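You operate a simulated robot arm through the tools that you are given. There is no shell and no other tool. Be economical: measure what you need, move in short steps, check, and stop when the job is done.

The job below is to be done with a simulated robot arm. You get a single attempt, and the scene is never put back.

## Task
Put things in order on the gear table top. At the end: the yellow bar stub from the gear table top stands on top of the blue cassette; the yellow spring stands where the orange block brush stood; the orange block brush stands where the yellow bar stub stood; the grey former is on the blue hoop stub; whatever was shut is shut again. Leave all else as you found it, and nothing knocked over.
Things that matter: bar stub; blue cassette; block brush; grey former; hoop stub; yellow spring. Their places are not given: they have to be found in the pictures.

Only the result counts: the job must be done as asked and must still hold three seconds after the hand-in. Knocking over, shifting, dropping, spilling or breaking anything else fails it.

## Robot
A 7-joint arm with a two-finger parallel gripper, fixed in place. Base frame: the origin is at the foot of the arm, x ahead of it, y to its left, z up; the work surface is at about z = 0.82. Lengths are in m, angles in rad, forces in N, time in s.
With the tool pointing down near the work surface it reaches from about 0.3 to 0.7 m from the base axis. Its first joint turns from -1.152 to 1.152 rad. Payload 1.57 kg.
The tool frame sits at the grasp point between the pads (the TCP): z along the fingers, y along the line on which they close. The tips reach 0.03 m beyond it. The gripper opens to 0.11 m. The fingers are 0.024 m wide and 0.012 m thick; the gripper's body (0.048 by 0.112 m) begins 0.078 m behind the TCP.
Orientation is that of the tool frame in the base frame, as a unit quaternion [x, y, z, w]. With the fingers straight down and closing along the base's y, the tool's x points along the base's -x, its y along +y and its z along -z.

## Interface
- The arm moves only by the tool drive_tool. Its arguments are lists of equal length, an entry for each row: "angular": the turn, a rotation vector about the tool's x, y, z in rad, a list of three; "delta_pos": the shift along the tool's x, y, z in m, a list of three; "claw": the closure in counts, from 0 (fully open) to 255 (shut). In form: {"angular": [[rx, ry, rz], ...], "delta_pos": [[dx, dy, dz], ...], "claw": [claw, ...]}. A call has 1 to 12 rows; each row is the pose to reach, as a shift and turn from the pose commanded when the call began, along the tool's axes at that moment. Each row takes 0.2 s and may step no farther than 0.05 m and 0.15 rad from the row before; otherwise, or with a gripper value out of range, the whole call is refused. A pose out of reach is approached as far as the arm can. The call stops where the force on the tool passes 40 N (or 10 N more than at its start, if that is more) or the arm is blocked; 0.2 s more then pass. Each finger travels about 0.108 m/s and halts on what it meets, pressing with about 42 N; the grip force reading is that of the motor and also rises with nothing between the fingers. The clock runs only during rows and for 0.2 s after the last one: add rows that repeat a pose to give the fingers time. It gives the time, the measured TCP pose, the force on the tool (base axes), the opening and the grip force at its end, in the units of the frame above (readings bear some noise).
- Cameras (640 x 400 px; columns grow to the right, rows downward): "scene" is fixed at [0.1686, -0.4133, 1.3771]; the picture's right is [0.63, -0.78, 0.00], its down [-0.63, -0.51, -0.59] and it looks along [0.46, 0.37, -0.80] (base axes); focal length 271 px, centre (320, 200). "wrist" rides on the gripper at [-0.036, 0, -0.08] in the tool frame; the picture's right is [0.00, -1.00, 0.00], its down [0.97, 0.00, -0.24] and it looks along [0.24, 0.00, 0.97] (tool axes); focal length 218 px, centre (320, 200).
- camera(camera): a new picture of that camera. No time passes.
- point_at(camera, pixels): for up to 12 pixels [column, row] of the newest picture of that camera ("zoom" is the newest enlarged one), the place [x, y, z] in the base frame of the surface seen there, good to about 0.002 m. No time passes.
- close_up(camera, box): a new picture of the part [left, top, right, bottom] of that camera's present view, enlarged. No time passes.
- job_done(): hands the job in; it is judged then, once.

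Go step by step. Measure first, check grasps and placings, and put right what went wrong. The budget is 80 turns and 38 pictures, counting those below and the enlarged ones. Unless the task says otherwise, let go and move clear before handing in, and close with one line.

The tools are called as a command line: name --argument value ..., lists and objects as JSON in quotes. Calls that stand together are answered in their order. drive_tool: Moves the arm, as the interface text tells. Its arguments: {"type":"object","properties":{"angular":{"type":"array"},"delta_pos":{"type":"array"},"claw":{"type":"array"}},"required":["angular","delta_pos","claw"]} The other tools are called the same way: camera (camera) takes a picture; point_at (camera, pixels) gives the place of the surface under pixels of a picture; close_up (camera, box) takes an enlarged picture of a part of a camera's view; job_done () hands the job in.

At the start:

```text
clock: 0.0
tool_pos: [0.4794, -0.1079, 1.0852]
orientation: [0.0, 1.0, 0.0, 0.0]
contact_force: [-0.2, 0.0, 0.2]
opening: 0.1101
finger_force: 0.1
```

scene: 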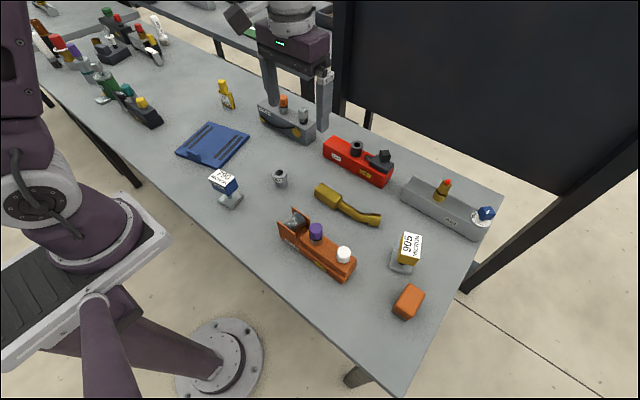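
wrist: 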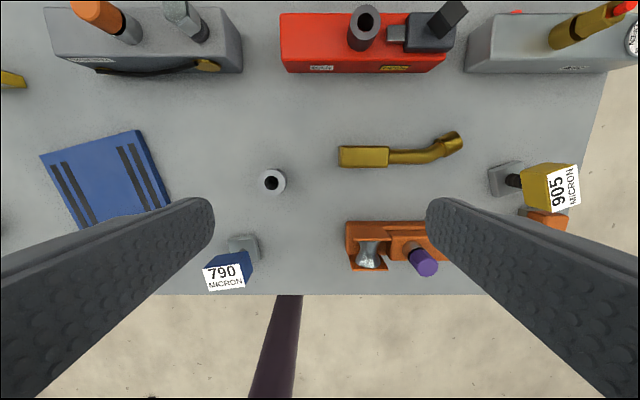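

The pictures show several rigs and loose things, but I can't yet tell which is which. I'll enlarge both the near and far parts of the table.

close_up --camera "scene" --box '[160, 60, 350, 220]'

close_up --camera "scene" --box '[260, 120, 510, 330]'

close_up --camera "scene" --box '[20, 0, 200, 140]'

```text
2.50 times, centred on (255, 140) of scene
```

zoom: 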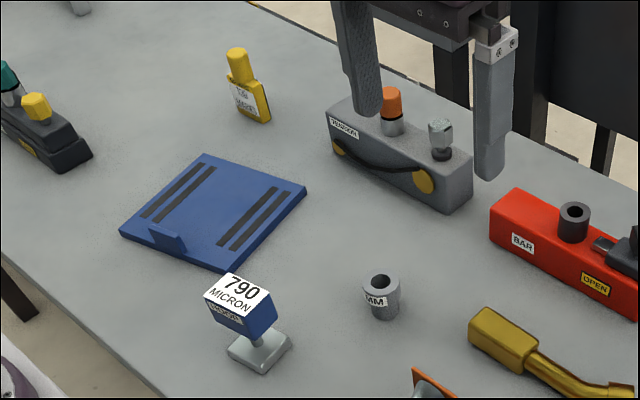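

```text
1.90 times, centred on (385, 225) of scene
```

zoom: 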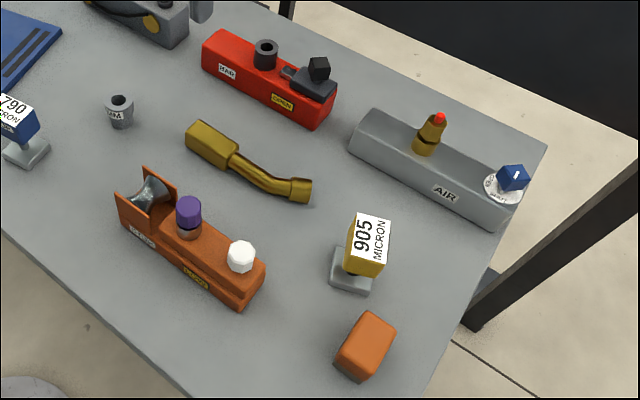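

```text
2.86 times, centred on (110, 70) of scene
```

zoom: 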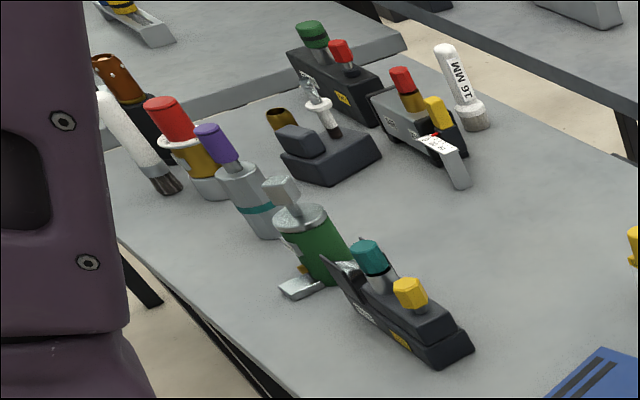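

The labels are still too small to read, so I'll enlarge each group further.

close_up --camera "scene" --box '[195, 70, 301, 216]'

close_up --camera "scene" --box '[270, 130, 400, 211]'

close_up --camera "scene" --box '[370, 165, 510, 325]'

close_up --camera "scene" --box '[265, 175, 395, 290]'

```text
2.74 times, centred on (248, 143) of scene
```

zoom: 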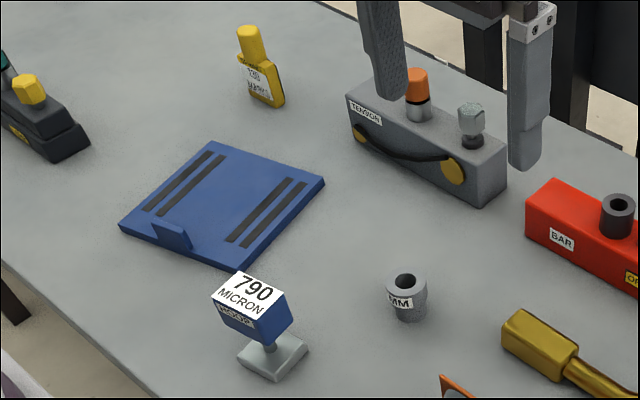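

```text
4.92 times, centred on (335, 170) of scene
```

zoom: 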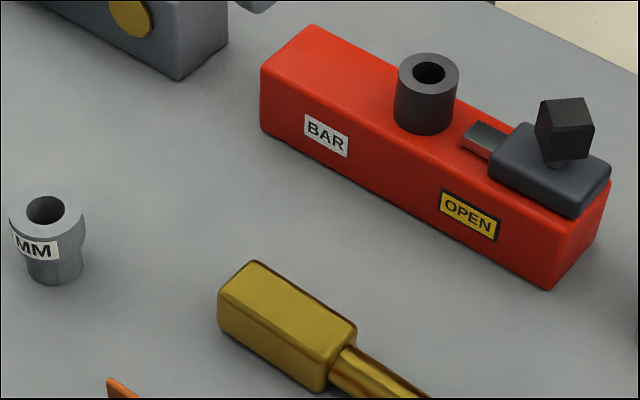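

```text
2.50 times, centred on (440, 245) of scene
```

zoom: 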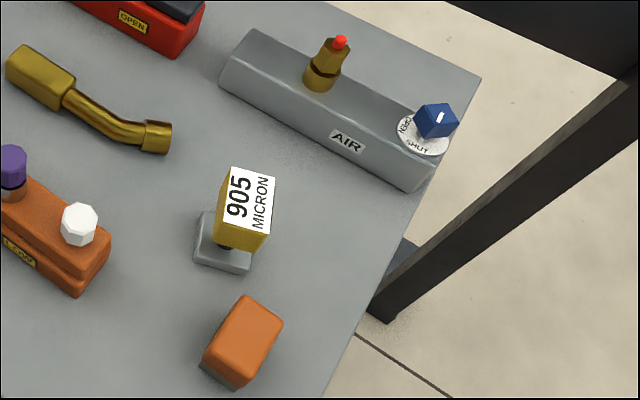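

```text
3.48 times, centred on (330, 232) of scene
```

zoom: 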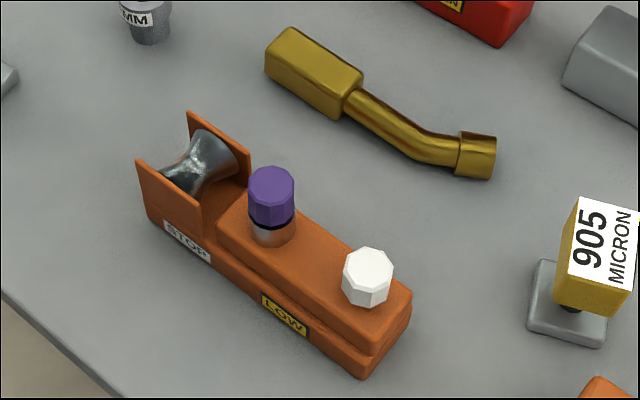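

The small labels on the 790 block and on the yellow thing at (227,95) are what I need next, so I'll zoom tightly on those.

close_up --camera "scene" --box '[205, 72, 249, 114]'

close_up --camera "scene" --box '[200, 160, 255, 215]'

close_up --camera "scene" --box '[80, 10, 180, 75]'

close_up --camera "scene" --box '[30, 20, 170, 130]'

```text
9.52 times, centred on (227, 93) of scene
```

zoom: 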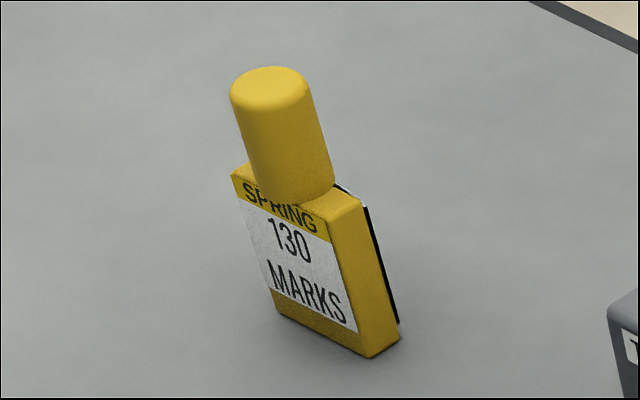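

```text
7.27 times, centred on (228, 188) of scene
```

zoom: 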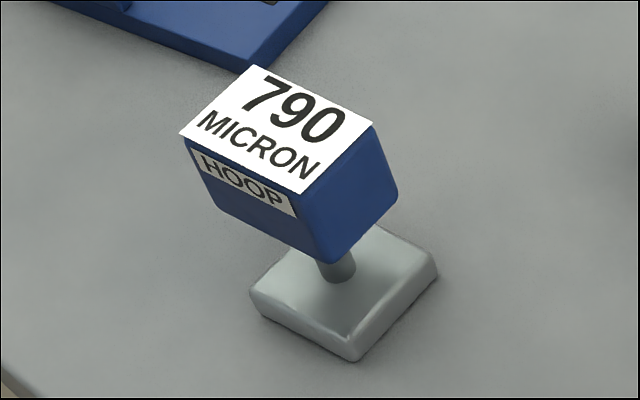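

```text
6.15 times, centred on (130, 42) of scene
```

zoom: 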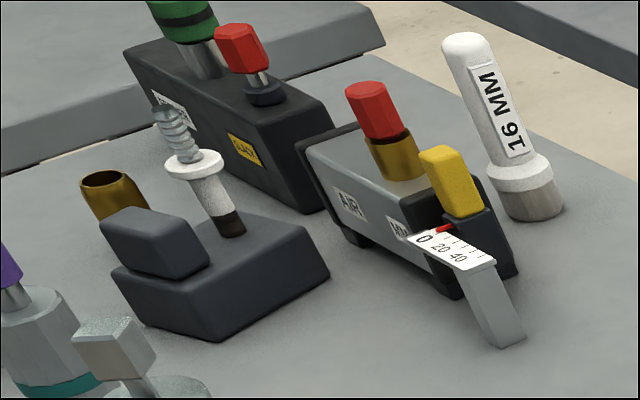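

```text
3.64 times, centred on (100, 75) of scene
```

zoom: 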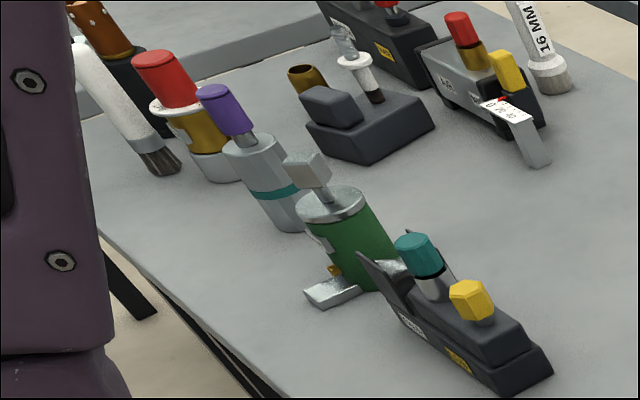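

The identities are now clear: spring at (227,95), hoop stub 790 at (228,185), former at (280,178), cassette at (213,145), bar stub 905 at (406,252) and brush at (408,300). I'll measure their places now.

point_at --camera "scene" --pixels '[[403, 236], [419, 240], [415, 262], [401, 258], [395, 268], [411, 272], [393, 252], [409, 287], [424, 293], [412, 313], [397, 308], [395, 314]]'

point_at --camera "scene" --pixels '[[220, 171], [237, 177], [227, 187], [209, 179], [228, 208], [241, 197], [217, 201], [280, 172], [274, 172], [286, 173], [281, 186], [280, 169]]'

point_at --camera "scene" --pixels '[[223, 81], [227, 83], [223, 90], [230, 95], [232, 98], [230, 108], [222, 103], [234, 107], [213, 123], [249, 136], [216, 167], [176, 153]]'

point_at --camera "scene" --pixels '[[213, 143], [200, 135], [225, 150], [190, 153], [204, 136], [232, 148], [188, 157], [186, 149], [196, 143], [235, 140], [240, 170], [228, 120]]'

```text
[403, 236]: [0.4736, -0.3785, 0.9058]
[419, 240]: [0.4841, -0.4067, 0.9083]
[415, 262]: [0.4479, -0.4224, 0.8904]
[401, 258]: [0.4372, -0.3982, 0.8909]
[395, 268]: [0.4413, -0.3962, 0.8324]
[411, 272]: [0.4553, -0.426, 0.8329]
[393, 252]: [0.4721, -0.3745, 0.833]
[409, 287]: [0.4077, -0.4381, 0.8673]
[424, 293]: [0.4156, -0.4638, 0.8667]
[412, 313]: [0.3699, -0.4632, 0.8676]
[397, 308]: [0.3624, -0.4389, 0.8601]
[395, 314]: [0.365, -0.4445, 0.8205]
```

```text
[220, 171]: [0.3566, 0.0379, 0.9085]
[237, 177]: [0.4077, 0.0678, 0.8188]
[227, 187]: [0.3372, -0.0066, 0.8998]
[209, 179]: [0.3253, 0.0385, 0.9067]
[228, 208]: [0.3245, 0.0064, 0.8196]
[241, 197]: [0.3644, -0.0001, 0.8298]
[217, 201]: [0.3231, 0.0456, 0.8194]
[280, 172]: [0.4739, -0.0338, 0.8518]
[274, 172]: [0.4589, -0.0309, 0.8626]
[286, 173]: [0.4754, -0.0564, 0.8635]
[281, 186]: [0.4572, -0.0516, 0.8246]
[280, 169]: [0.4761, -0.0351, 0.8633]
```

```text
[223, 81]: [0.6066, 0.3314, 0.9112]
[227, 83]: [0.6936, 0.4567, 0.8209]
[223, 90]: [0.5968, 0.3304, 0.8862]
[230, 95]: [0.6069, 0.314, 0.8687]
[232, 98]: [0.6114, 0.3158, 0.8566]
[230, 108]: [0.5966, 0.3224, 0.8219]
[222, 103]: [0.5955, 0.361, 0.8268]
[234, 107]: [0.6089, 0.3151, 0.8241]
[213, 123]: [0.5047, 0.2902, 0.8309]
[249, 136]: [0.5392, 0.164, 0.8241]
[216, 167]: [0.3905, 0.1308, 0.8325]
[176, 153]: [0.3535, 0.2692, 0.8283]
```

```text
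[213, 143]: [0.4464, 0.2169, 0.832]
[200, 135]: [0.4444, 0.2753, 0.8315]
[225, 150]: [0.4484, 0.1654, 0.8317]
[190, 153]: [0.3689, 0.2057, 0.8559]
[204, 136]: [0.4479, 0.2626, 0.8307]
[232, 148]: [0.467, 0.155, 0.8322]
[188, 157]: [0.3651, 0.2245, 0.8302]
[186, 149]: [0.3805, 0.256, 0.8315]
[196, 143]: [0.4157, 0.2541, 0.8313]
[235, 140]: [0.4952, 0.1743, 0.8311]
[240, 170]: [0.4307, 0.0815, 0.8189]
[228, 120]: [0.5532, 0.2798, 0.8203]
```

The base of the bar stub is near (0.455,-0.40) and the brush near (0.39,-0.45). I'll move the wrist camera over them for a view from above.

drive_tool --angular '[[0, 0, 0], [0, 0, 0], [0, 0, 0], [0, 0, 0], [0, 0, 0], [0, 0, 0], [0, 0, 0]]' --delta_pos '[[0, -0.045, 0], [0, -0.09, 0], [0, -0.135, 0], [0, -0.18, 0], [0, -0.225, 0], [0, -0.27, 0], [0.01, -0.305, 0]]' --claw '[0, 0, 0, 0, 0, 0, 0]'

camera --camera "wrist"

```text
clock: 1.6
tool_pos: [0.4687, -0.4139, 1.0842]
orientation: [0.0, 1.0, 0.001, -0.001]
contact_force: [-0.2, 0.3, 0.3]
opening: 0.1101
finger_force: 0.0
```

```text
24 pictures are left
```

wrist: 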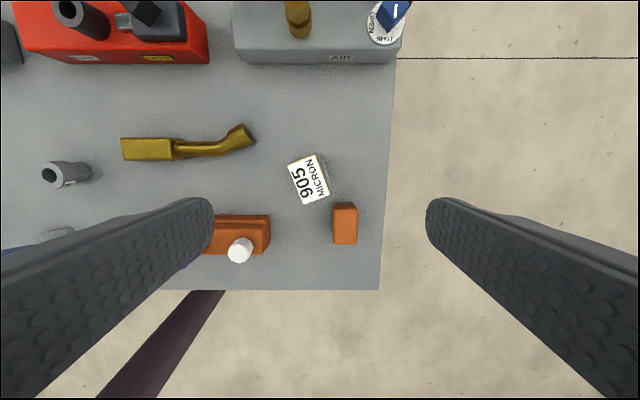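

The stub sits at (308,179) and the brush at (344,224). I'll enlarge that area for precise corners.

close_up --camera "wrist" --box '[270, 140, 382, 252]'

```text
3.57 times, centred on (326, 196) of wrist
```

zoom: 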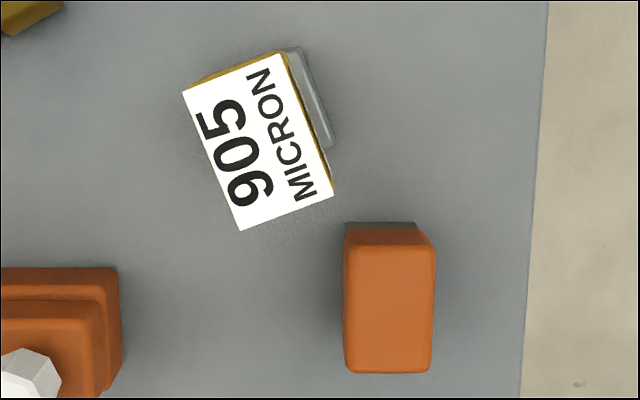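

point_at --camera "zoom" --pixels '[[190, 94], [275, 58], [327, 190], [242, 225], [258, 140], [305, 80], [328, 140], [352, 252], [425, 252], [352, 365], [424, 365], [388, 308]]'

```text
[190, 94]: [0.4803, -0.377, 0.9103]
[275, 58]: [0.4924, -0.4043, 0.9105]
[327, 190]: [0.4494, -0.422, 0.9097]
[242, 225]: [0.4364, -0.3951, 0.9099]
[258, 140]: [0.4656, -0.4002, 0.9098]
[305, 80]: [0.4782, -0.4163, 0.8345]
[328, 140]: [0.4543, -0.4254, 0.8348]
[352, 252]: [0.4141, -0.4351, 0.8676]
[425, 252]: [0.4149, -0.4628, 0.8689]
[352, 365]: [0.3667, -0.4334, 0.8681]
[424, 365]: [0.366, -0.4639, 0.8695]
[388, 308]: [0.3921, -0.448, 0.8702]
```

The block top is flat at z 0.910, centred at (0.4646,-0.3998), with its long axis turned about 22° from x. I'll rotate -0.39 about tool z and come down with the fingers partly closed.

drive_tool --angular '[[0, 0, -0.14], [0, 0, -0.28], [0, 0, -0.39], [0, 0, -0.39], [0, 0, -0.39]]' --delta_pos '[[0.0041, 0.0143, 0.03], [0.0041, 0.0143, 0.06], [0.0041, 0.0143, 0.1], [0.0041, 0.0143, 0.12], [0.0041, 0.0143, 0.12]]' --claw '[80, 80, 80, 80, 80]'

camera --camera "wrist"

```text
clock: 2.8
tool_pos: [0.4654, -0.3995, 0.9634]
orientation: [-0.194, 0.981, 0.0, 0.0]
contact_force: [1.0, -0.2, -0.5]
opening: 0.0757
finger_force: 0.0
```

```text
22 pictures are left
```

wrist: 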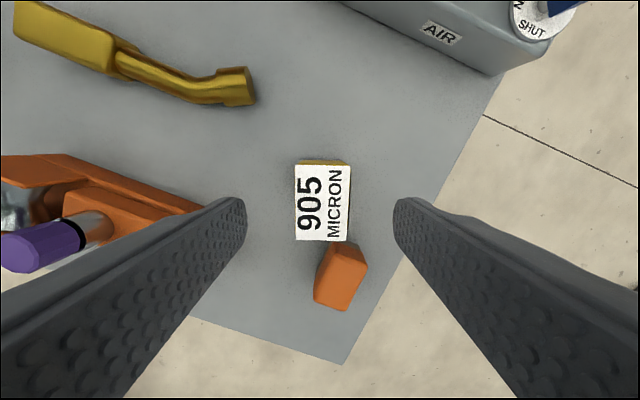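

The stub is centred between the fingers at (322,203). I'll descend 0.070, close, then lift.

drive_tool --angular '[[0, 0, 0], [0, 0, 0], [0, 0, 0], [0, 0, 0], [0, 0, 0], [0, 0, 0]]' --delta_pos '[[0, 0, 0.04], [0, 0, 0.07], [0, 0, 0.07], [0, 0, 0.07], [0, 0, 0.07], [0, 0, 0.07]]' --claw '[80, 80, 80, 255, 255, 255]'

```text
clock: 4.2
tool_pos: [0.4651, -0.4003, 0.8949]
orientation: [-0.194, 0.981, 0.0, 0.0]
contact_force: [-0.2, -0.2, 0.0]
opening: 0.0357
finger_force: 41.5
```

It's gripped (opening 0.0357). I'll lift 0.15 and start across toward the cassette.

drive_tool --angular '[[0, 0, 0], [0, 0, 0], [0, 0, 0], [0, 0, 0], [0, 0, 0], [0, 0, 0], [0, 0, 0], [0, 0, 0], [0, 0, 0], [0, 0, 0], [0, 0, 0]]' --delta_pos '[[0, 0, -0.03], [0, 0, -0.07], [0, 0, -0.11], [0, 0, -0.15], [-0.0144, 0.0384, -0.15], [-0.0288, 0.0769, -0.15], [-0.0432, 0.1153, -0.15], [-0.0575, 0.1537, -0.15], [-0.0719, 0.1922, -0.15], [-0.0863, 0.2306, -0.15], [-0.1007, 0.269, -0.15]]' --claw '[255, 255, 255, 255, 255, 255, 255, 255, 255, 255, 255]'

camera --camera "wrist"

```text
clock: 6.6
tool_pos: [0.4566, -0.112, 1.0461]
orientation: [-0.193, 0.981, 0.001, 0.0]
contact_force: [0.3, 0.7, -4.1]
opening: 0.0356
finger_force: 42.0
```

```text
21 pictures are left
```

wrist: 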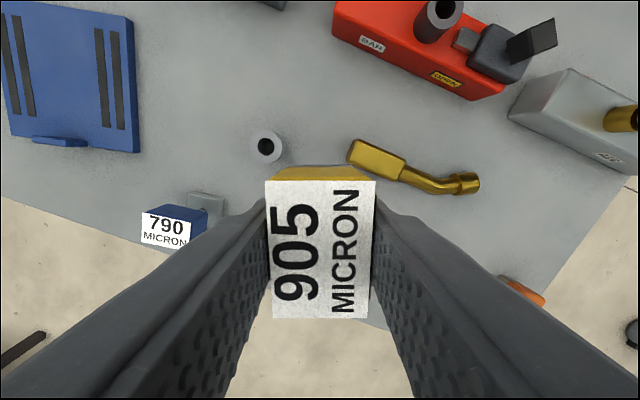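

The stub is held firmly. I'll continue to above the cassette centre and look again.

drive_tool --angular '[[0, 0, 0], [0, 0, 0], [0, 0, 0], [0, 0, 0], [0, 0, 0], [0, 0, 0], [0, 0, 0], [0, 0, 0]]' --delta_pos '[[-0.0163, 0.0438, 0], [-0.0325, 0.0877, 0], [-0.0488, 0.1315, 0], [-0.0651, 0.1754, 0], [-0.0814, 0.2192, 0], [-0.0976, 0.2631, 0], [-0.1139, 0.3069, 0], [-0.1139, 0.3069, 0]]' --claw '[255, 255, 255, 255, 255, 255, 255, 255]'

camera --camera "wrist"

camera --camera "scene"

```text
clock: 8.4
tool_pos: [0.4438, 0.2172, 1.0456]
orientation: [-0.193, 0.981, 0.0, 0.0]
contact_force: [-0.6, -0.6, -3.0]
opening: 0.0355
finger_force: 42.0
```

```text
20 pictures are left
```

wrist: 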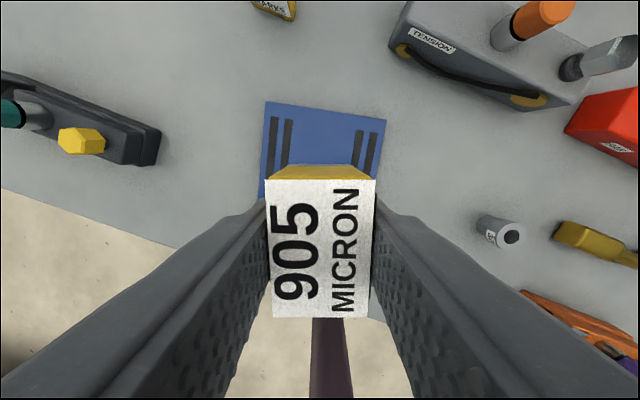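

```text
19 pictures are left
```

scene: 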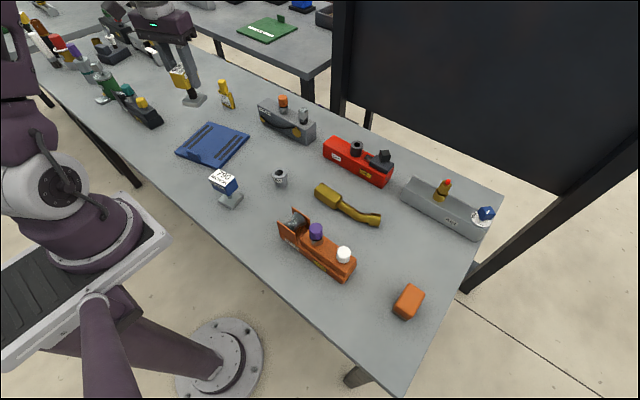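

The stub hangs above the cassette centre, which lies at about (0.445,0.215). I'll lower by 0.137 in steps, keeping hold.

drive_tool --angular '[[0, 0, 0], [0, 0, 0], [0, 0, 0], [0, 0, 0], [0, 0, 0], [0, 0, 0]]' --delta_pos '[[0, 0, 0.045], [0, 0, 0.09], [0, 0, 0.12], [0, 0, 0.132], [0, 0, 0.137], [0, 0, 0.137]]' --claw '[255, 255, 255, 255, 255, 255]'

```text
clock: 9.8
tool_pos: [0.4441, 0.2156, 0.9064]
orientation: [-0.194, 0.981, 0.0, 0.0]
contact_force: [-0.4, 0.2, -3.4]
opening: 0.0357
finger_force: 42.2
```

The force still shows the full weight (-3.4), so there's no contact yet. I'll lower a few more mm.

drive_tool --angular '[[0, 0, 0], [0, 0, 0]]' --delta_pos '[[0, 0, 0.0015], [0, 0, 0.0015]]' --claw '[255, 255]'

```text
clock: 10.4
tool_pos: [0.4436, 0.2161, 0.9073]
orientation: [-0.194, 0.981, 0.0, 0.0]
contact_force: [-3.4, -3.2, 14.2]
opening: 0.0356
finger_force: 41.7
```

Contact is made (14 N up). I'll open gently and then rise.

drive_tool --angular '[[0, 0, 0], [0, 0, 0], [0, 0, 0], [0, 0, 0], [0, 0, 0], [0, 0, 0], [0, 0, 0]]' --delta_pos '[[0, 0, 0], [0, 0, 0], [0, 0, 0], [0, 0, -0.04], [0, 0, -0.08], [0, 0, -0.12], [0, 0, -0.15]]' --claw '[150, 80, 80, 80, 80, 80, 80]'

camera --camera "wrist"

```text
clock: 12.0
tool_pos: [0.4446, 0.2136, 1.056]
orientation: [-0.193, 0.981, 0.0, 0.001]
contact_force: [0.0, 1.5, -0.5]
opening: 0.0755
finger_force: 0.0
```

```text
18 pictures are left
```

wrist: 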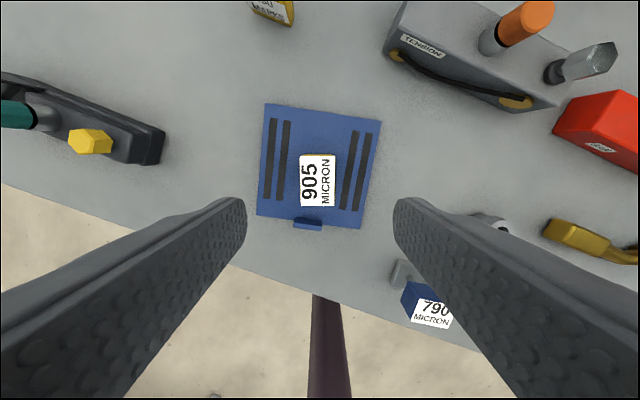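

The stub stands upright on the cassette at (317,181). Next I'll go back to the brush at (0.390,-0.449), turning the tool back square on the way.

drive_tool --angular '[[0, 0, 0], [0, 0, 0], [0, 0, 0], [0, 0, 0], [0, 0, 0], [0, 0, 0], [0, 0, 0.1], [0, 0, 0.2], [0, 0, 0.3], [0, 0, 0.388], [0, 0, 0.388], [0, 0, 0.388]]' --delta_pos '[[0.0216, -0.0423, 0], [0.0433, -0.0846, 0], [0.0649, -0.1269, 0], [0.0866, -0.1692, 0], [0.1082, -0.2115, 0], [0.1299, -0.2538, 0], [0.1515, -0.2961, 0], [0.1731, -0.3383, 0], [0.1948, -0.3806, 0], [0.2164, -0.4229, 0], [0.2381, -0.4652, 0], [0.2597, -0.5075, 0]]' --claw '[80, 80, 80, 80, 80, 80, 80, 80, 80, 80, 80, 80]'

```text
clock: 14.6
tool_pos: [0.3981, -0.354, 1.0536]
orientation: [-0.001, 1.0, 0.0, 0.001]
contact_force: [0.1, 0.5, -0.5]
opening: 0.0756
finger_force: 0.2
```

The tool is square again. I'll move over the brush and part of the way down.

drive_tool --angular '[[0, 0, 0], [0, 0, 0], [0, 0, 0], [0, 0, 0], [0, 0, 0]]' --delta_pos '[[0.004, -0.045, 0], [0.0076, -0.095, 0], [0.0076, -0.095, 0.05], [0.0076, -0.095, 0.1], [0.0076, -0.095, 0.1]]' --claw '[80, 80, 80, 80, 80]'

camera --camera "wrist"

```text
refused: row 2 steps farther than a row can; nothing moved
```

```text
17 pictures are left
```

wrist: 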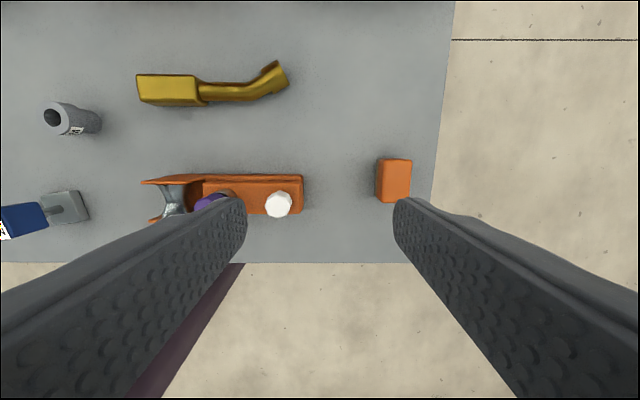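

The call was refused because row 2 stepped slightly too far. I'll repeat with smaller steps.

drive_tool --angular '[[0, 0, 0], [0, 0, 0], [0, 0, 0], [0, 0, 0], [0, 0, 0], [0, 0, 0]]' --delta_pos '[[0.004, -0.04, 0], [0.0076, -0.08, 0], [0.0076, -0.095, 0.02], [0.0076, -0.095, 0.06], [0.0076, -0.095, 0.1], [0.0076, -0.095, 0.1]]' --claw '[80, 80, 80, 80, 80, 80]'

camera --camera "wrist"

```text
clock: 16.0
tool_pos: [0.3888, -0.447, 0.9577]
orientation: [-0.001, 1.0, 0.0, 0.0]
contact_force: [0.2, -0.4, 0.0]
opening: 0.0756
finger_force: 0.1
```

```text
16 pictures are left
```

wrist: 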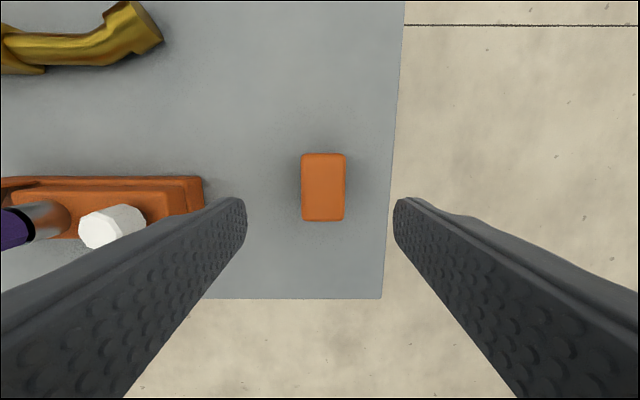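

The brush is centred at (323,187) and clear of the fingers. I'll go down to z 0.856 and close.

drive_tool --angular '[[0, 0, 0], [0, 0, 0], [0, 0, 0], [0, 0, 0], [0, 0, 0], [0, 0, 0], [0, 0, 0]]' --delta_pos '[[0, -0.0015, 0.04], [0, -0.0015, 0.08], [0, -0.0015, 0.1015], [0, -0.0015, 0.1015], [0, -0.0015, 0.1015], [0, -0.0015, 0.1015], [0, -0.0015, 0.1015]]' --claw '[80, 80, 80, 80, 255, 255, 255]'

```text
clock: 17.6
tool_pos: [0.3906, -0.4479, 0.856]
orientation: [-0.001, 1.0, 0.0, -0.001]
contact_force: [0.3, -0.3, 0.3]
opening: 0.0351
finger_force: 42.0
```

It's gripped (0.0351). I'll lift and carry it to the stub's old place at (0.4642,-0.400), stopping just above the table.

drive_tool --angular '[[0, 0, 0], [0, 0, 0], [0, 0, 0], [0, 0, 0], [0, 0, 0], [0, 0, 0], [0, 0, 0], [0, 0, 0]]' --delta_pos '[[0, 0, -0.02], [0, 0, -0.05], [-0.037, 0.024, -0.05], [-0.0737, 0.048, -0.05], [-0.0737, 0.048, -0.05], [-0.0737, 0.048, -0.02], [-0.0737, 0.048, -0.003], [-0.0737, 0.048, -0.001]]' --claw '[255, 255, 255, 255, 255, 255, 255, 255]'

```text
clock: 19.4
tool_pos: [0.4634, -0.4016, 0.856]
orientation: [-0.001, 1.0, -0.002, 0.001]
contact_force: [-1.3, 3.9, 18.1]
opening: 0.0353
finger_force: 42.1
```

The brush touches the table (18 N) at the wanted spot. I'll release and rise.

drive_tool --angular '[[0, 0, 0], [0, 0, 0], [0, 0, 0], [0, 0, 0], [0, 0, 0], [0, 0, 0], [0, 0, 0], [0, 0, 0], [0, 0, 0]]' --delta_pos '[[0, 0, 0], [0, 0, 0], [0, 0, 0], [0, 0, -0.03], [0, 0, -0.07], [0, 0, -0.11], [0, 0, -0.15], [0, 0, -0.19], [0, 0, -0.21]]' --claw '[160, 80, 80, 80, 80, 80, 80, 80, 80]'

camera --camera "wrist"

```text
clock: 21.4
tool_pos: [0.464, -0.4014, 1.0661]
orientation: [-0.001, 1.0, 0.0, 0.0]
contact_force: [-0.8, 0.9, 0.0]
opening: 0.0755
finger_force: 0.0
```

```text
15 pictures are left
```

wrist: 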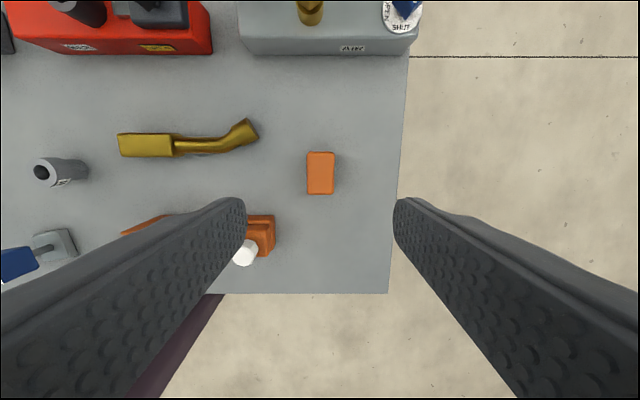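

The brush stands in place at (320,173). Now I'll go across to the spring near (0.60,0.335).

drive_tool --angular '[[0, 0, 0], [0, 0, 0], [0, 0, 0], [0, 0, 0], [0, 0, 0], [0, 0, 0], [0, 0, 0], [0, 0, 0], [0, 0, 0], [0, 0, 0], [0, 0, 0], [0, 0, 0]]' --delta_pos '[[0, 0.049, 0], [0, 0.098, 0], [0, 0.147, 0], [0, 0.196, 0], [0, 0.245, 0], [0, 0.294, 0], [0, 0.343, 0], [0, 0.392, 0], [0, 0.441, 0], [0, 0.49, 0], [0, 0.539, 0], [0, 0.588, 0]]' --claw '[80, 80, 80, 80, 80, 80, 80, 80, 80, 80, 80, 80]'

drive_tool --angular '[[0, 0, 0], [0, 0, 0], [0, 0, 0], [0, 0, 0]]' --delta_pos '[[-0.03, 0.035, 0], [-0.06, 0.07, 0], [-0.09, 0.105, 0], [-0.12, 0.14, 0]]' --claw '[80, 80, 80, 80]'

camera --camera "wrist"

```text
clock: 24.0
tool_pos: [0.4609, 0.188, 1.0676]
orientation: [-0.001, 1.0, 0.0, 0.0]
contact_force: [-0.2, 0.4, 0.6]
opening: 0.0755
finger_force: 0.1
```

```text
clock: 25.0
tool_pos: [0.5665, 0.3089, 1.0648]
orientation: [0.0, 1.0, -0.001, 0.0]
contact_force: [0.5, -0.3, 0.8]
opening: 0.0752
finger_force: 0.1
out of reach, approached as far as the arm can: row 4
```

```text
14 pictures are left
```

wrist: 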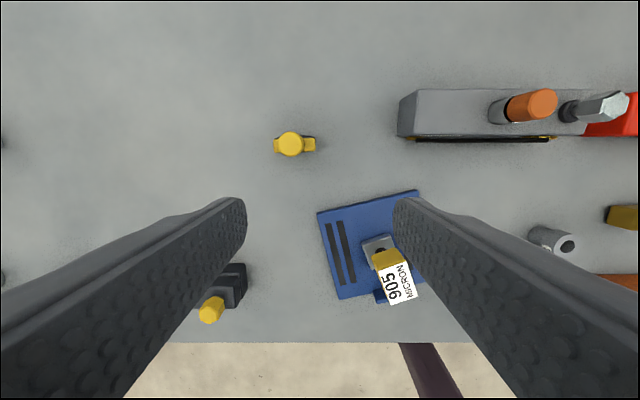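

The spring appears at (290,144), seen end-on. At this height the arm is at the edge of its reach, so I'll enlarge and measure from here.

close_up --camera "wrist" --box '[260, 120, 324, 160]'

point_at --camera "wrist" --pixels '[[289, 144], [281, 144], [298, 144], [290, 136], [290, 152], [310, 144], [313, 139], [313, 150], [276, 145], [306, 150], [305, 137], [420, 95]]'

```text
10.00 times, centred on (292, 140) of wrist
```

zoom: 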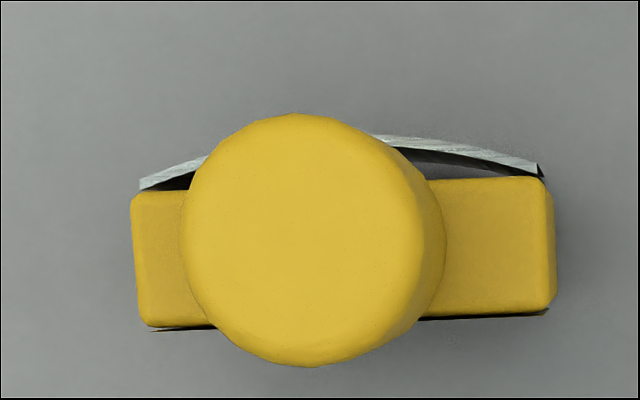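

```text
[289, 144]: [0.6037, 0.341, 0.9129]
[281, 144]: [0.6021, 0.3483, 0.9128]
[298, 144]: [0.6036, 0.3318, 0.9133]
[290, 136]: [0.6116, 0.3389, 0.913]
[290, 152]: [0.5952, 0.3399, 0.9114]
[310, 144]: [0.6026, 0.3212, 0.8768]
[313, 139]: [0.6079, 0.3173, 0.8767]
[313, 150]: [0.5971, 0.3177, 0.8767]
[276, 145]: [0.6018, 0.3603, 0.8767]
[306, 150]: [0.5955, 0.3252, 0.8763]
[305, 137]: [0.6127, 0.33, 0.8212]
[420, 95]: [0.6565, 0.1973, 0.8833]
```

The spring body spans y 0.316–0.361 and x 0.595–0.608, with its top at 0.877 and its knob at 0.913. I'll grip the body across y. First I'll descend to z about 0.97 and check where the arm ends up.

drive_tool --angular '[[0, 0, 0], [0, 0, 0], [0, 0, 0], [0, 0, 0]]' --delta_pos '[[0, 0, 0.03], [0, 0, 0.06], [0, 0, 0.09], [0, 0, 0.09]]' --claw '[40, 40, 40, 40]'

```text
clock: 26.0
tool_pos: [0.5674, 0.3089, 0.9762]
orientation: [0.0, 1.0, 0.001, 0.0]
contact_force: [-0.4, -0.3, 0.1]
opening: 0.0926
finger_force: 0.1
```

Now I'll shift to (0.602,0.3385), staying above the knob.

drive_tool --angular '[[0, 0, 0], [0, 0, 0], [0, 0, 0]]' --delta_pos '[[-0.017, 0.015, 0], [-0.0346, 0.0296, 0], [-0.0346, 0.0296, 0]]' --claw '[40, 40, 40]'

camera --camera "wrist"

```text
clock: 26.8
tool_pos: [0.587, 0.3278, 0.9739]
orientation: [-0.001, 1.0, 0.0, -0.001]
contact_force: [0.7, 0.2, -0.4]
opening: 0.093
finger_force: 0.0
out of reach, approached as far as the arm can: row 2, 3
```

```text
12 pictures are left
```

wrist: 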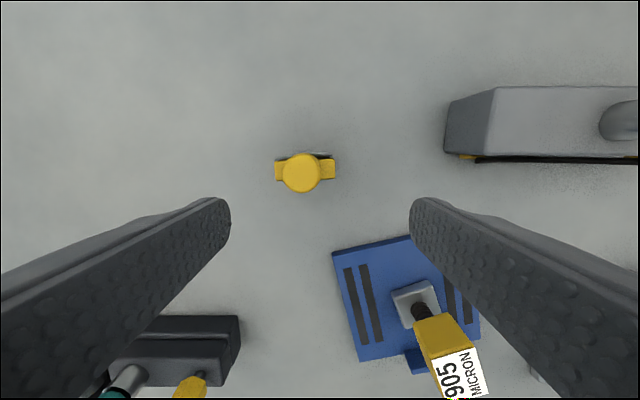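

The reach limit shrinks with height, and the fingers already straddle the spring in y. I'll descend to about 0.868 here, just short of the body in x, then push forward.

drive_tool --angular '[[0, 0, 0], [0, 0, 0], [0, 0, 0], [0, 0, 0]]' --delta_pos '[[0, 0, 0.035], [0, 0, 0.07], [0, 0, 0.106], [0, 0, 0.106]]' --claw '[40, 40, 40, 40]'

```text
clock: 27.8
tool_pos: [0.5863, 0.3287, 0.8691]
orientation: [0.0, 1.0, 0.0, 0.0]
contact_force: [0.0, -0.6, 0.0]
opening: 0.0927
finger_force: 0.0
```

drive_tool --angular '[[0, 0, 0], [0, 0, 0], [0, 0, 0], [0, 0, 0]]' --delta_pos '[[-0.005, 0.005, 0], [-0.01, 0.01, 0], [-0.0155, 0.0098, 0], [-0.0155, 0.0098, 0]]' --claw '[40, 40, 40, 40]'

camera --camera "wrist"

```text
clock: 28.8
tool_pos: [0.5937, 0.3366, 0.8671]
orientation: [-0.001, 1.0, 0.001, 0.0]
contact_force: [0.4, 0.4, -0.8]
opening: 0.0924
finger_force: 0.0
out of reach, approached as far as the arm can: row 2, 3, 4
```

```text
11 pictures are left
```

wrist: 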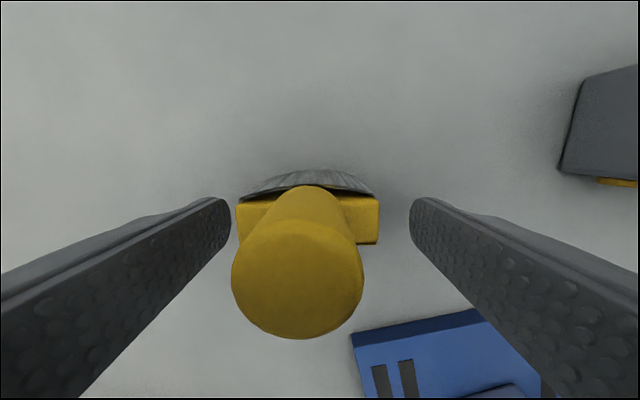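

The fingers (x 0.582–0.606) cover most of the body's thickness (0.595–0.608), which is enough for a grip on its flat ends. I'll close.

drive_tool --angular '[[0, 0, 0], [0, 0, 0], [0, 0, 0], [0, 0, 0]]' --delta_pos '[[0, 0, 0], [0, 0, 0], [0, 0, 0], [0, 0, 0]]' --claw '[120, 255, 255, 255]'

camera --camera "wrist"

```text
clock: 29.8
tool_pos: [0.5942, 0.3362, 0.8677]
orientation: [-0.001, 1.0, -0.001, 0.0]
contact_force: [-0.5, -0.8, 0.1]
opening: 0.0496
finger_force: 41.8
```

```text
10 pictures are left
```

wrist: 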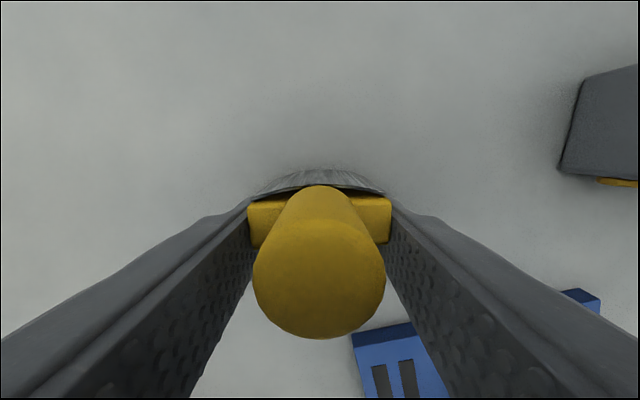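

The spring is gripped (0.0496). I'll lift it while drawing back toward the base, then check.

drive_tool --angular '[[0, 0, 0], [0, 0, 0], [0, 0, 0], [0, 0, 0], [0, 0, 0], [0, 0, 0]]' --delta_pos '[[0.005, 0, -0.02], [0.022, 0, -0.06], [0.04, 0, -0.1], [0.06, 0, -0.14], [0.08, 0, -0.175], [0.08, 0, -0.175]]' --claw '[255, 255, 255, 255, 255, 255]'

drive_tool --angular '[[0, 0, 0], [0, 0, 0], [0, 0, 0], [0, 0, 0], [0, 0, 0], [0, 0, 0], [0, 0, 0], [0, 0, 0], [0, 0, 0], [0, 0, 0], [0, 0, 0], [0, 0, 0]]' --delta_pos '[[0.008, -0.048, 0], [0.016, -0.096, 0], [0.024, -0.144, 0], [0.032, -0.192, 0], [0.04, -0.24, 0], [0.048, -0.288, 0], [0.056, -0.336, 0], [0.064, -0.384, 0], [0.072, -0.432, 0], [0.08, -0.48, 0], [0.088, -0.528, 0], [0.096, -0.576, 0]]' --claw '[255, 255, 255, 255, 255, 255, 255, 255, 255, 255, 255, 255]'

```text
clock: 31.2
tool_pos: [0.5124, 0.3357, 1.042]
orientation: [0.0, 1.0, 0.0, -0.001]
contact_force: [-0.3, 0.1, -0.9]
opening: 0.0496
finger_force: 42.3
```

```text
clock: 33.8
tool_pos: [0.4182, -0.2391, 1.0411]
orientation: [-0.002, 1.0, 0.001, 0.0]
contact_force: [-0.1, -1.1, -1.2]
opening: 0.0495
finger_force: 41.9
```

The spring is still held. I'll move above the old brush place and look.

drive_tool --angular '[[0, 0, 0], [0, 0, 0], [0, 0, 0], [0, 0, 0], [0, 0, 0], [0, 0, 0]]' --delta_pos '[[0.007, -0.042, 0], [0.014, -0.084, 0], [0.021, -0.126, 0], [0.028, -0.168, 0], [0.0357, -0.2099, 0], [0.0357, -0.2099, 0]]' --claw '[255, 255, 255, 255, 255, 255]'

camera --camera "wrist"

```text
clock: 35.2
tool_pos: [0.3844, -0.4499, 1.0425]
orientation: [-0.001, 1.0, 0.0, 0.0]
contact_force: [0.5, -0.1, -2.0]
opening: 0.0491
finger_force: 41.7
```

```text
9 pictures are left
```

wrist: 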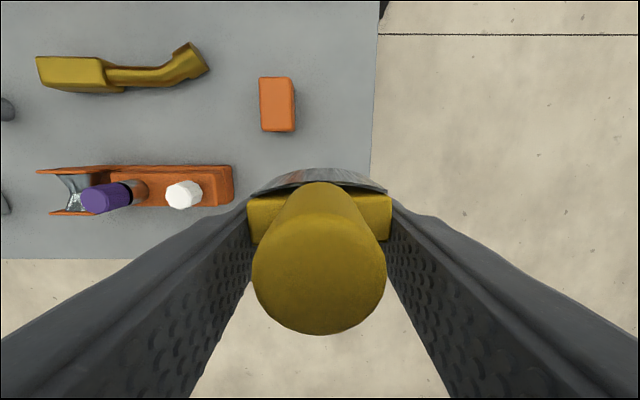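

The spring is unchanged in the grip and over the spot. I'll lower to just above the table.

drive_tool --angular '[[0, 0, 0], [0, 0, 0], [0, 0, 0], [0, 0, 0], [0, 0, 0], [0, 0, 0]]' --delta_pos '[[0.001, 0, 0.045], [0.001, 0, 0.09], [0.001, 0, 0.135], [0.001, 0, 0.16], [0.001, 0, 0.171], [0.001, 0, 0.171]]' --claw '[255, 255, 255, 255, 255, 255]'

drive_tool --angular '[[0, 0, 0], [0, 0, 0]]' --delta_pos '[[0, 0, 0.002], [0, 0, 0.002]]' --claw '[255, 255]'

```text
clock: 36.6
tool_pos: [0.3817, -0.4508, 0.8713]
orientation: [-0.001, 1.0, 0.001, 0.0]
contact_force: [0.0, -0.5, -1.4]
opening: 0.0496
finger_force: 42.2
```

```text
clock: 37.2
tool_pos: [0.3825, -0.4505, 0.8684]
orientation: [-0.001, 1.0, 0.0, 0.001]
contact_force: [-0.4, -0.1, -0.9]
opening: 0.0498
finger_force: 42.1
```

No contact yet, so I'll lower another 1.5 mm.

drive_tool --angular '[[0, 0, 0], [0, 0, 0]]' --delta_pos '[[0, 0, 0.001], [0, 0, 0.0015]]' --claw '[255, 255]'

```text
clock: 37.8
tool_pos: [0.3817, -0.4502, 0.8661]
orientation: [0.0, 1.0, 0.0, 0.001]
contact_force: [-0.3, 0.3, 1.1]
opening: 0.0494
finger_force: 41.8
```

The force has turned from -1 to +1 N, so it is just touching. I'll go 0.7 mm more, then release and rise straight up.

drive_tool --angular '[[0, 0, 0], [0, 0, 0]]' --delta_pos '[[0, 0, 0.0007], [0, 0, 0.0007]]' --claw '[255, 255]'

drive_tool --angular '[[0, 0, 0], [0, 0, 0], [0, 0, 0], [0, 0, 0], [0, 0, 0], [0, 0, 0], [0, 0, 0], [0, 0, 0]]' --delta_pos '[[0, 0, 0], [0, 0, 0], [0, 0, 0], [0, 0, -0.03], [0, 0, -0.07], [0, 0, -0.115], [0, 0, -0.16], [0, 0, -0.195]]' --claw '[120, 60, 60, 60, 60, 60, 60, 60]'

camera --camera "wrist"

```text
clock: 38.4
tool_pos: [0.3811, -0.4507, 0.8657]
orientation: [-0.001, 1.0, -0.001, 0.001]
contact_force: [0.3, 2.5, 13.6]
opening: 0.0496
finger_force: 42.2
```

```text
clock: 40.2
tool_pos: [0.3817, -0.4499, 1.0595]
orientation: [-0.001, 1.0, -0.001, 0.0]
contact_force: [-0.7, 1.2, 0.0]
opening: 0.0844
finger_force: 0.1
```

```text
8 pictures are left
```

wrist: 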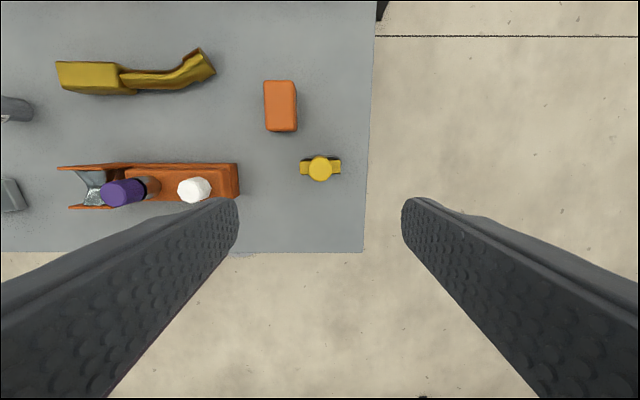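

The spring stands at (320,168). Now I'll go to the former, over (0.46,-0.03).

drive_tool --angular '[[0, 0, 0], [0, 0, 0], [0, 0, 0], [0, 0, 0], [0, 0, 0], [0, 0, 0], [0, 0, 0], [0, 0, 0], [0, 0, 0], [0, 0, 0]]' --delta_pos '[[-0.0085, 0.046, 0], [-0.017, 0.092, 0], [-0.0255, 0.138, 0], [-0.034, 0.184, 0], [-0.0425, 0.23, 0], [-0.051, 0.276, 0], [-0.0595, 0.322, 0], [-0.068, 0.368, 0], [-0.078, 0.41, 0], [-0.078, 0.41, 0]]' --claw '[80, 80, 80, 80, 80, 80, 80, 80, 80, 80]'

camera --camera "wrist"

```text
clock: 42.4
tool_pos: [0.4595, -0.0398, 1.0609]
orientation: [-0.001, 1.0, 0.0, 0.0]
contact_force: [0.1, -0.4, 0.3]
opening: 0.0756
finger_force: 0.1
```

```text
7 pictures are left
```

wrist: 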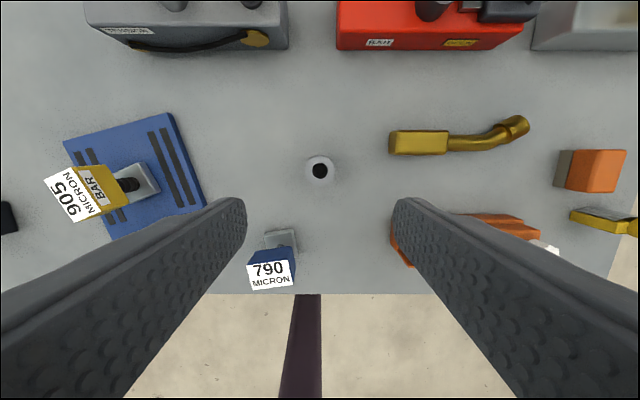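

The BAR label on the yellow stub is now visible. I'll measure the former's rim around (320,170) and the 790 top around (271,274).

point_at --camera "wrist" --pixels '[[309, 170], [332, 170], [320, 160], [320, 182], [312, 162], [328, 179], [249, 265], [288, 262], [293, 285], [250, 288], [271, 274], [320, 171]]'

```text
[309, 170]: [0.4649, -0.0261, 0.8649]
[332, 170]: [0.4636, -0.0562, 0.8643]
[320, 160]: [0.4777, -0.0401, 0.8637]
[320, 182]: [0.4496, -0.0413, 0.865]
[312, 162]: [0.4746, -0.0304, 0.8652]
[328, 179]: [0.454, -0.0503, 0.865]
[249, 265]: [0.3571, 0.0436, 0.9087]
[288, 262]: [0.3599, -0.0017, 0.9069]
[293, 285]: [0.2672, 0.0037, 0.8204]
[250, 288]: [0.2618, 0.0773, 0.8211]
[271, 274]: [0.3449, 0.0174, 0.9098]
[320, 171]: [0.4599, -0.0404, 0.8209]
```

The former's centre is (0.4638,-0.041) with its top at 0.865. I'll descend around it and close.

drive_tool --angular '[[0, 0, 0], [0, 0, 0], [0, 0, 0], [0, 0, 0], [0, 0, 0], [0, 0, 0], [0, 0, 0], [0, 0, 0], [0, 0, 0]]' --delta_pos '[[-0.0043, -0.0012, 0.045], [-0.0043, -0.0012, 0.09], [-0.0043, -0.0012, 0.135], [-0.0043, -0.0012, 0.18], [-0.0043, -0.0012, 0.2055], [-0.0043, -0.0012, 0.2055], [-0.0043, -0.0012, 0.2055], [-0.0043, -0.0012, 0.2055], [-0.0043, -0.0012, 0.2055]]' --claw '[80, 80, 80, 80, 80, 80, 255, 255, 255]'

```text
clock: 44.4
tool_pos: [0.4642, -0.0411, 0.8547]
orientation: [-0.001, 1.0, 0.0, -0.001]
contact_force: [0.1, 0.2, -0.6]
opening: 0.0364
finger_force: 41.9
```

It's gripped (0.0364). I'll lift, move halfway, and look at the 790 top with the scene camera to measure its corners.

drive_tool --angular '[[0, 0, 0], [0, 0, 0], [0, 0, 0], [0, 0, 0], [0, 0, 0]]' --delta_pos '[[0, 0, -0.03], [0, 0, -0.07], [0, 0, -0.11], [0, 0, -0.15], [0, 0, -0.15]]' --claw '[255, 255, 255, 255, 255]'

close_up --camera "scene" --box '[196, 160, 252, 195]'

```text
clock: 45.6
tool_pos: [0.4628, -0.0401, 1.0067]
orientation: [-0.001, 1.0, -0.001, 0.0]
contact_force: [0.1, -0.3, -1.5]
opening: 0.0363
finger_force: 42.1
```

```text
11.43 times, centred on (224, 178) of scene
```

zoom: 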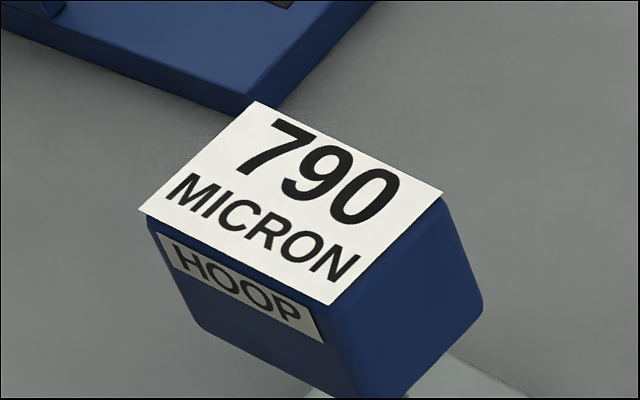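

point_at --camera "zoom" --pixels '[[255, 104], [438, 194], [330, 300], [144, 209], [291, 202]]'

```text
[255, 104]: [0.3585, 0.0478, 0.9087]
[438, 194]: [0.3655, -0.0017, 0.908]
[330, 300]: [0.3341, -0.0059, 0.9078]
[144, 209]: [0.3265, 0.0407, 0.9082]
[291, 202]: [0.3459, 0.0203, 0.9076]
```

The top's centre is (0.346,0.0203) and its height 0.908. I'll move over it and lower to about 3 mm above.

drive_tool --angular '[[0, 0, 0], [0, 0, 0], [0, 0, 0], [0, 0, 0], [0, 0, 0], [0, 0, 0], [0, 0, 0]]' --delta_pos '[[0.039, 0.02, 0], [0.078, 0.04, 0], [0.1177, 0.061, 0], [0.1177, 0.061, 0], [0.1177, 0.061, 0.03], [0.1177, 0.061, 0.057], [0.1177, 0.061, 0.057]]' --claw '[255, 255, 255, 255, 255, 255, 255]'

close_up --camera "scene" --box '[186, 130, 266, 215]'

```text
clock: 47.2
tool_pos: [0.3467, 0.018, 0.9467]
orientation: [-0.001, 1.0, 0.0, 0.0]
contact_force: [0.4, -0.6, -1.7]
opening: 0.0363
finger_force: 42.1
```

```text
4.71 times, centred on (226, 172) of scene
```

zoom: 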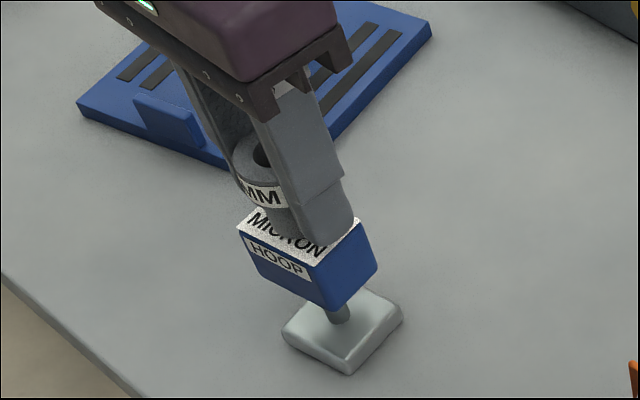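

The former is just above the 790 top and centred. I'll lower in fine steps.

drive_tool --angular '[[0, 0, 0], [0, 0, 0]]' --delta_pos '[[0, 0.0012, 0.001], [0, 0.0012, 0.002]]' --claw '[255, 255]'

```text
clock: 47.8
tool_pos: [0.3472, 0.0202, 0.9474]
orientation: [-0.001, 1.0, 0.0, 0.0]
contact_force: [-0.4, 0.7, -2.1]
opening: 0.0361
finger_force: 41.4
```

drive_tool --angular '[[0, 0, 0], [0, 0, 0]]' --delta_pos '[[0, 0, 0.001], [0, 0, 0.0015]]' --claw '[255, 255]'

```text
clock: 48.4
tool_pos: [0.3469, 0.0201, 0.944]
orientation: [-0.001, 1.0, 0.0, 0.0]
contact_force: [0.9, 0.0, -2.0]
opening: 0.0363
finger_force: 41.9
```

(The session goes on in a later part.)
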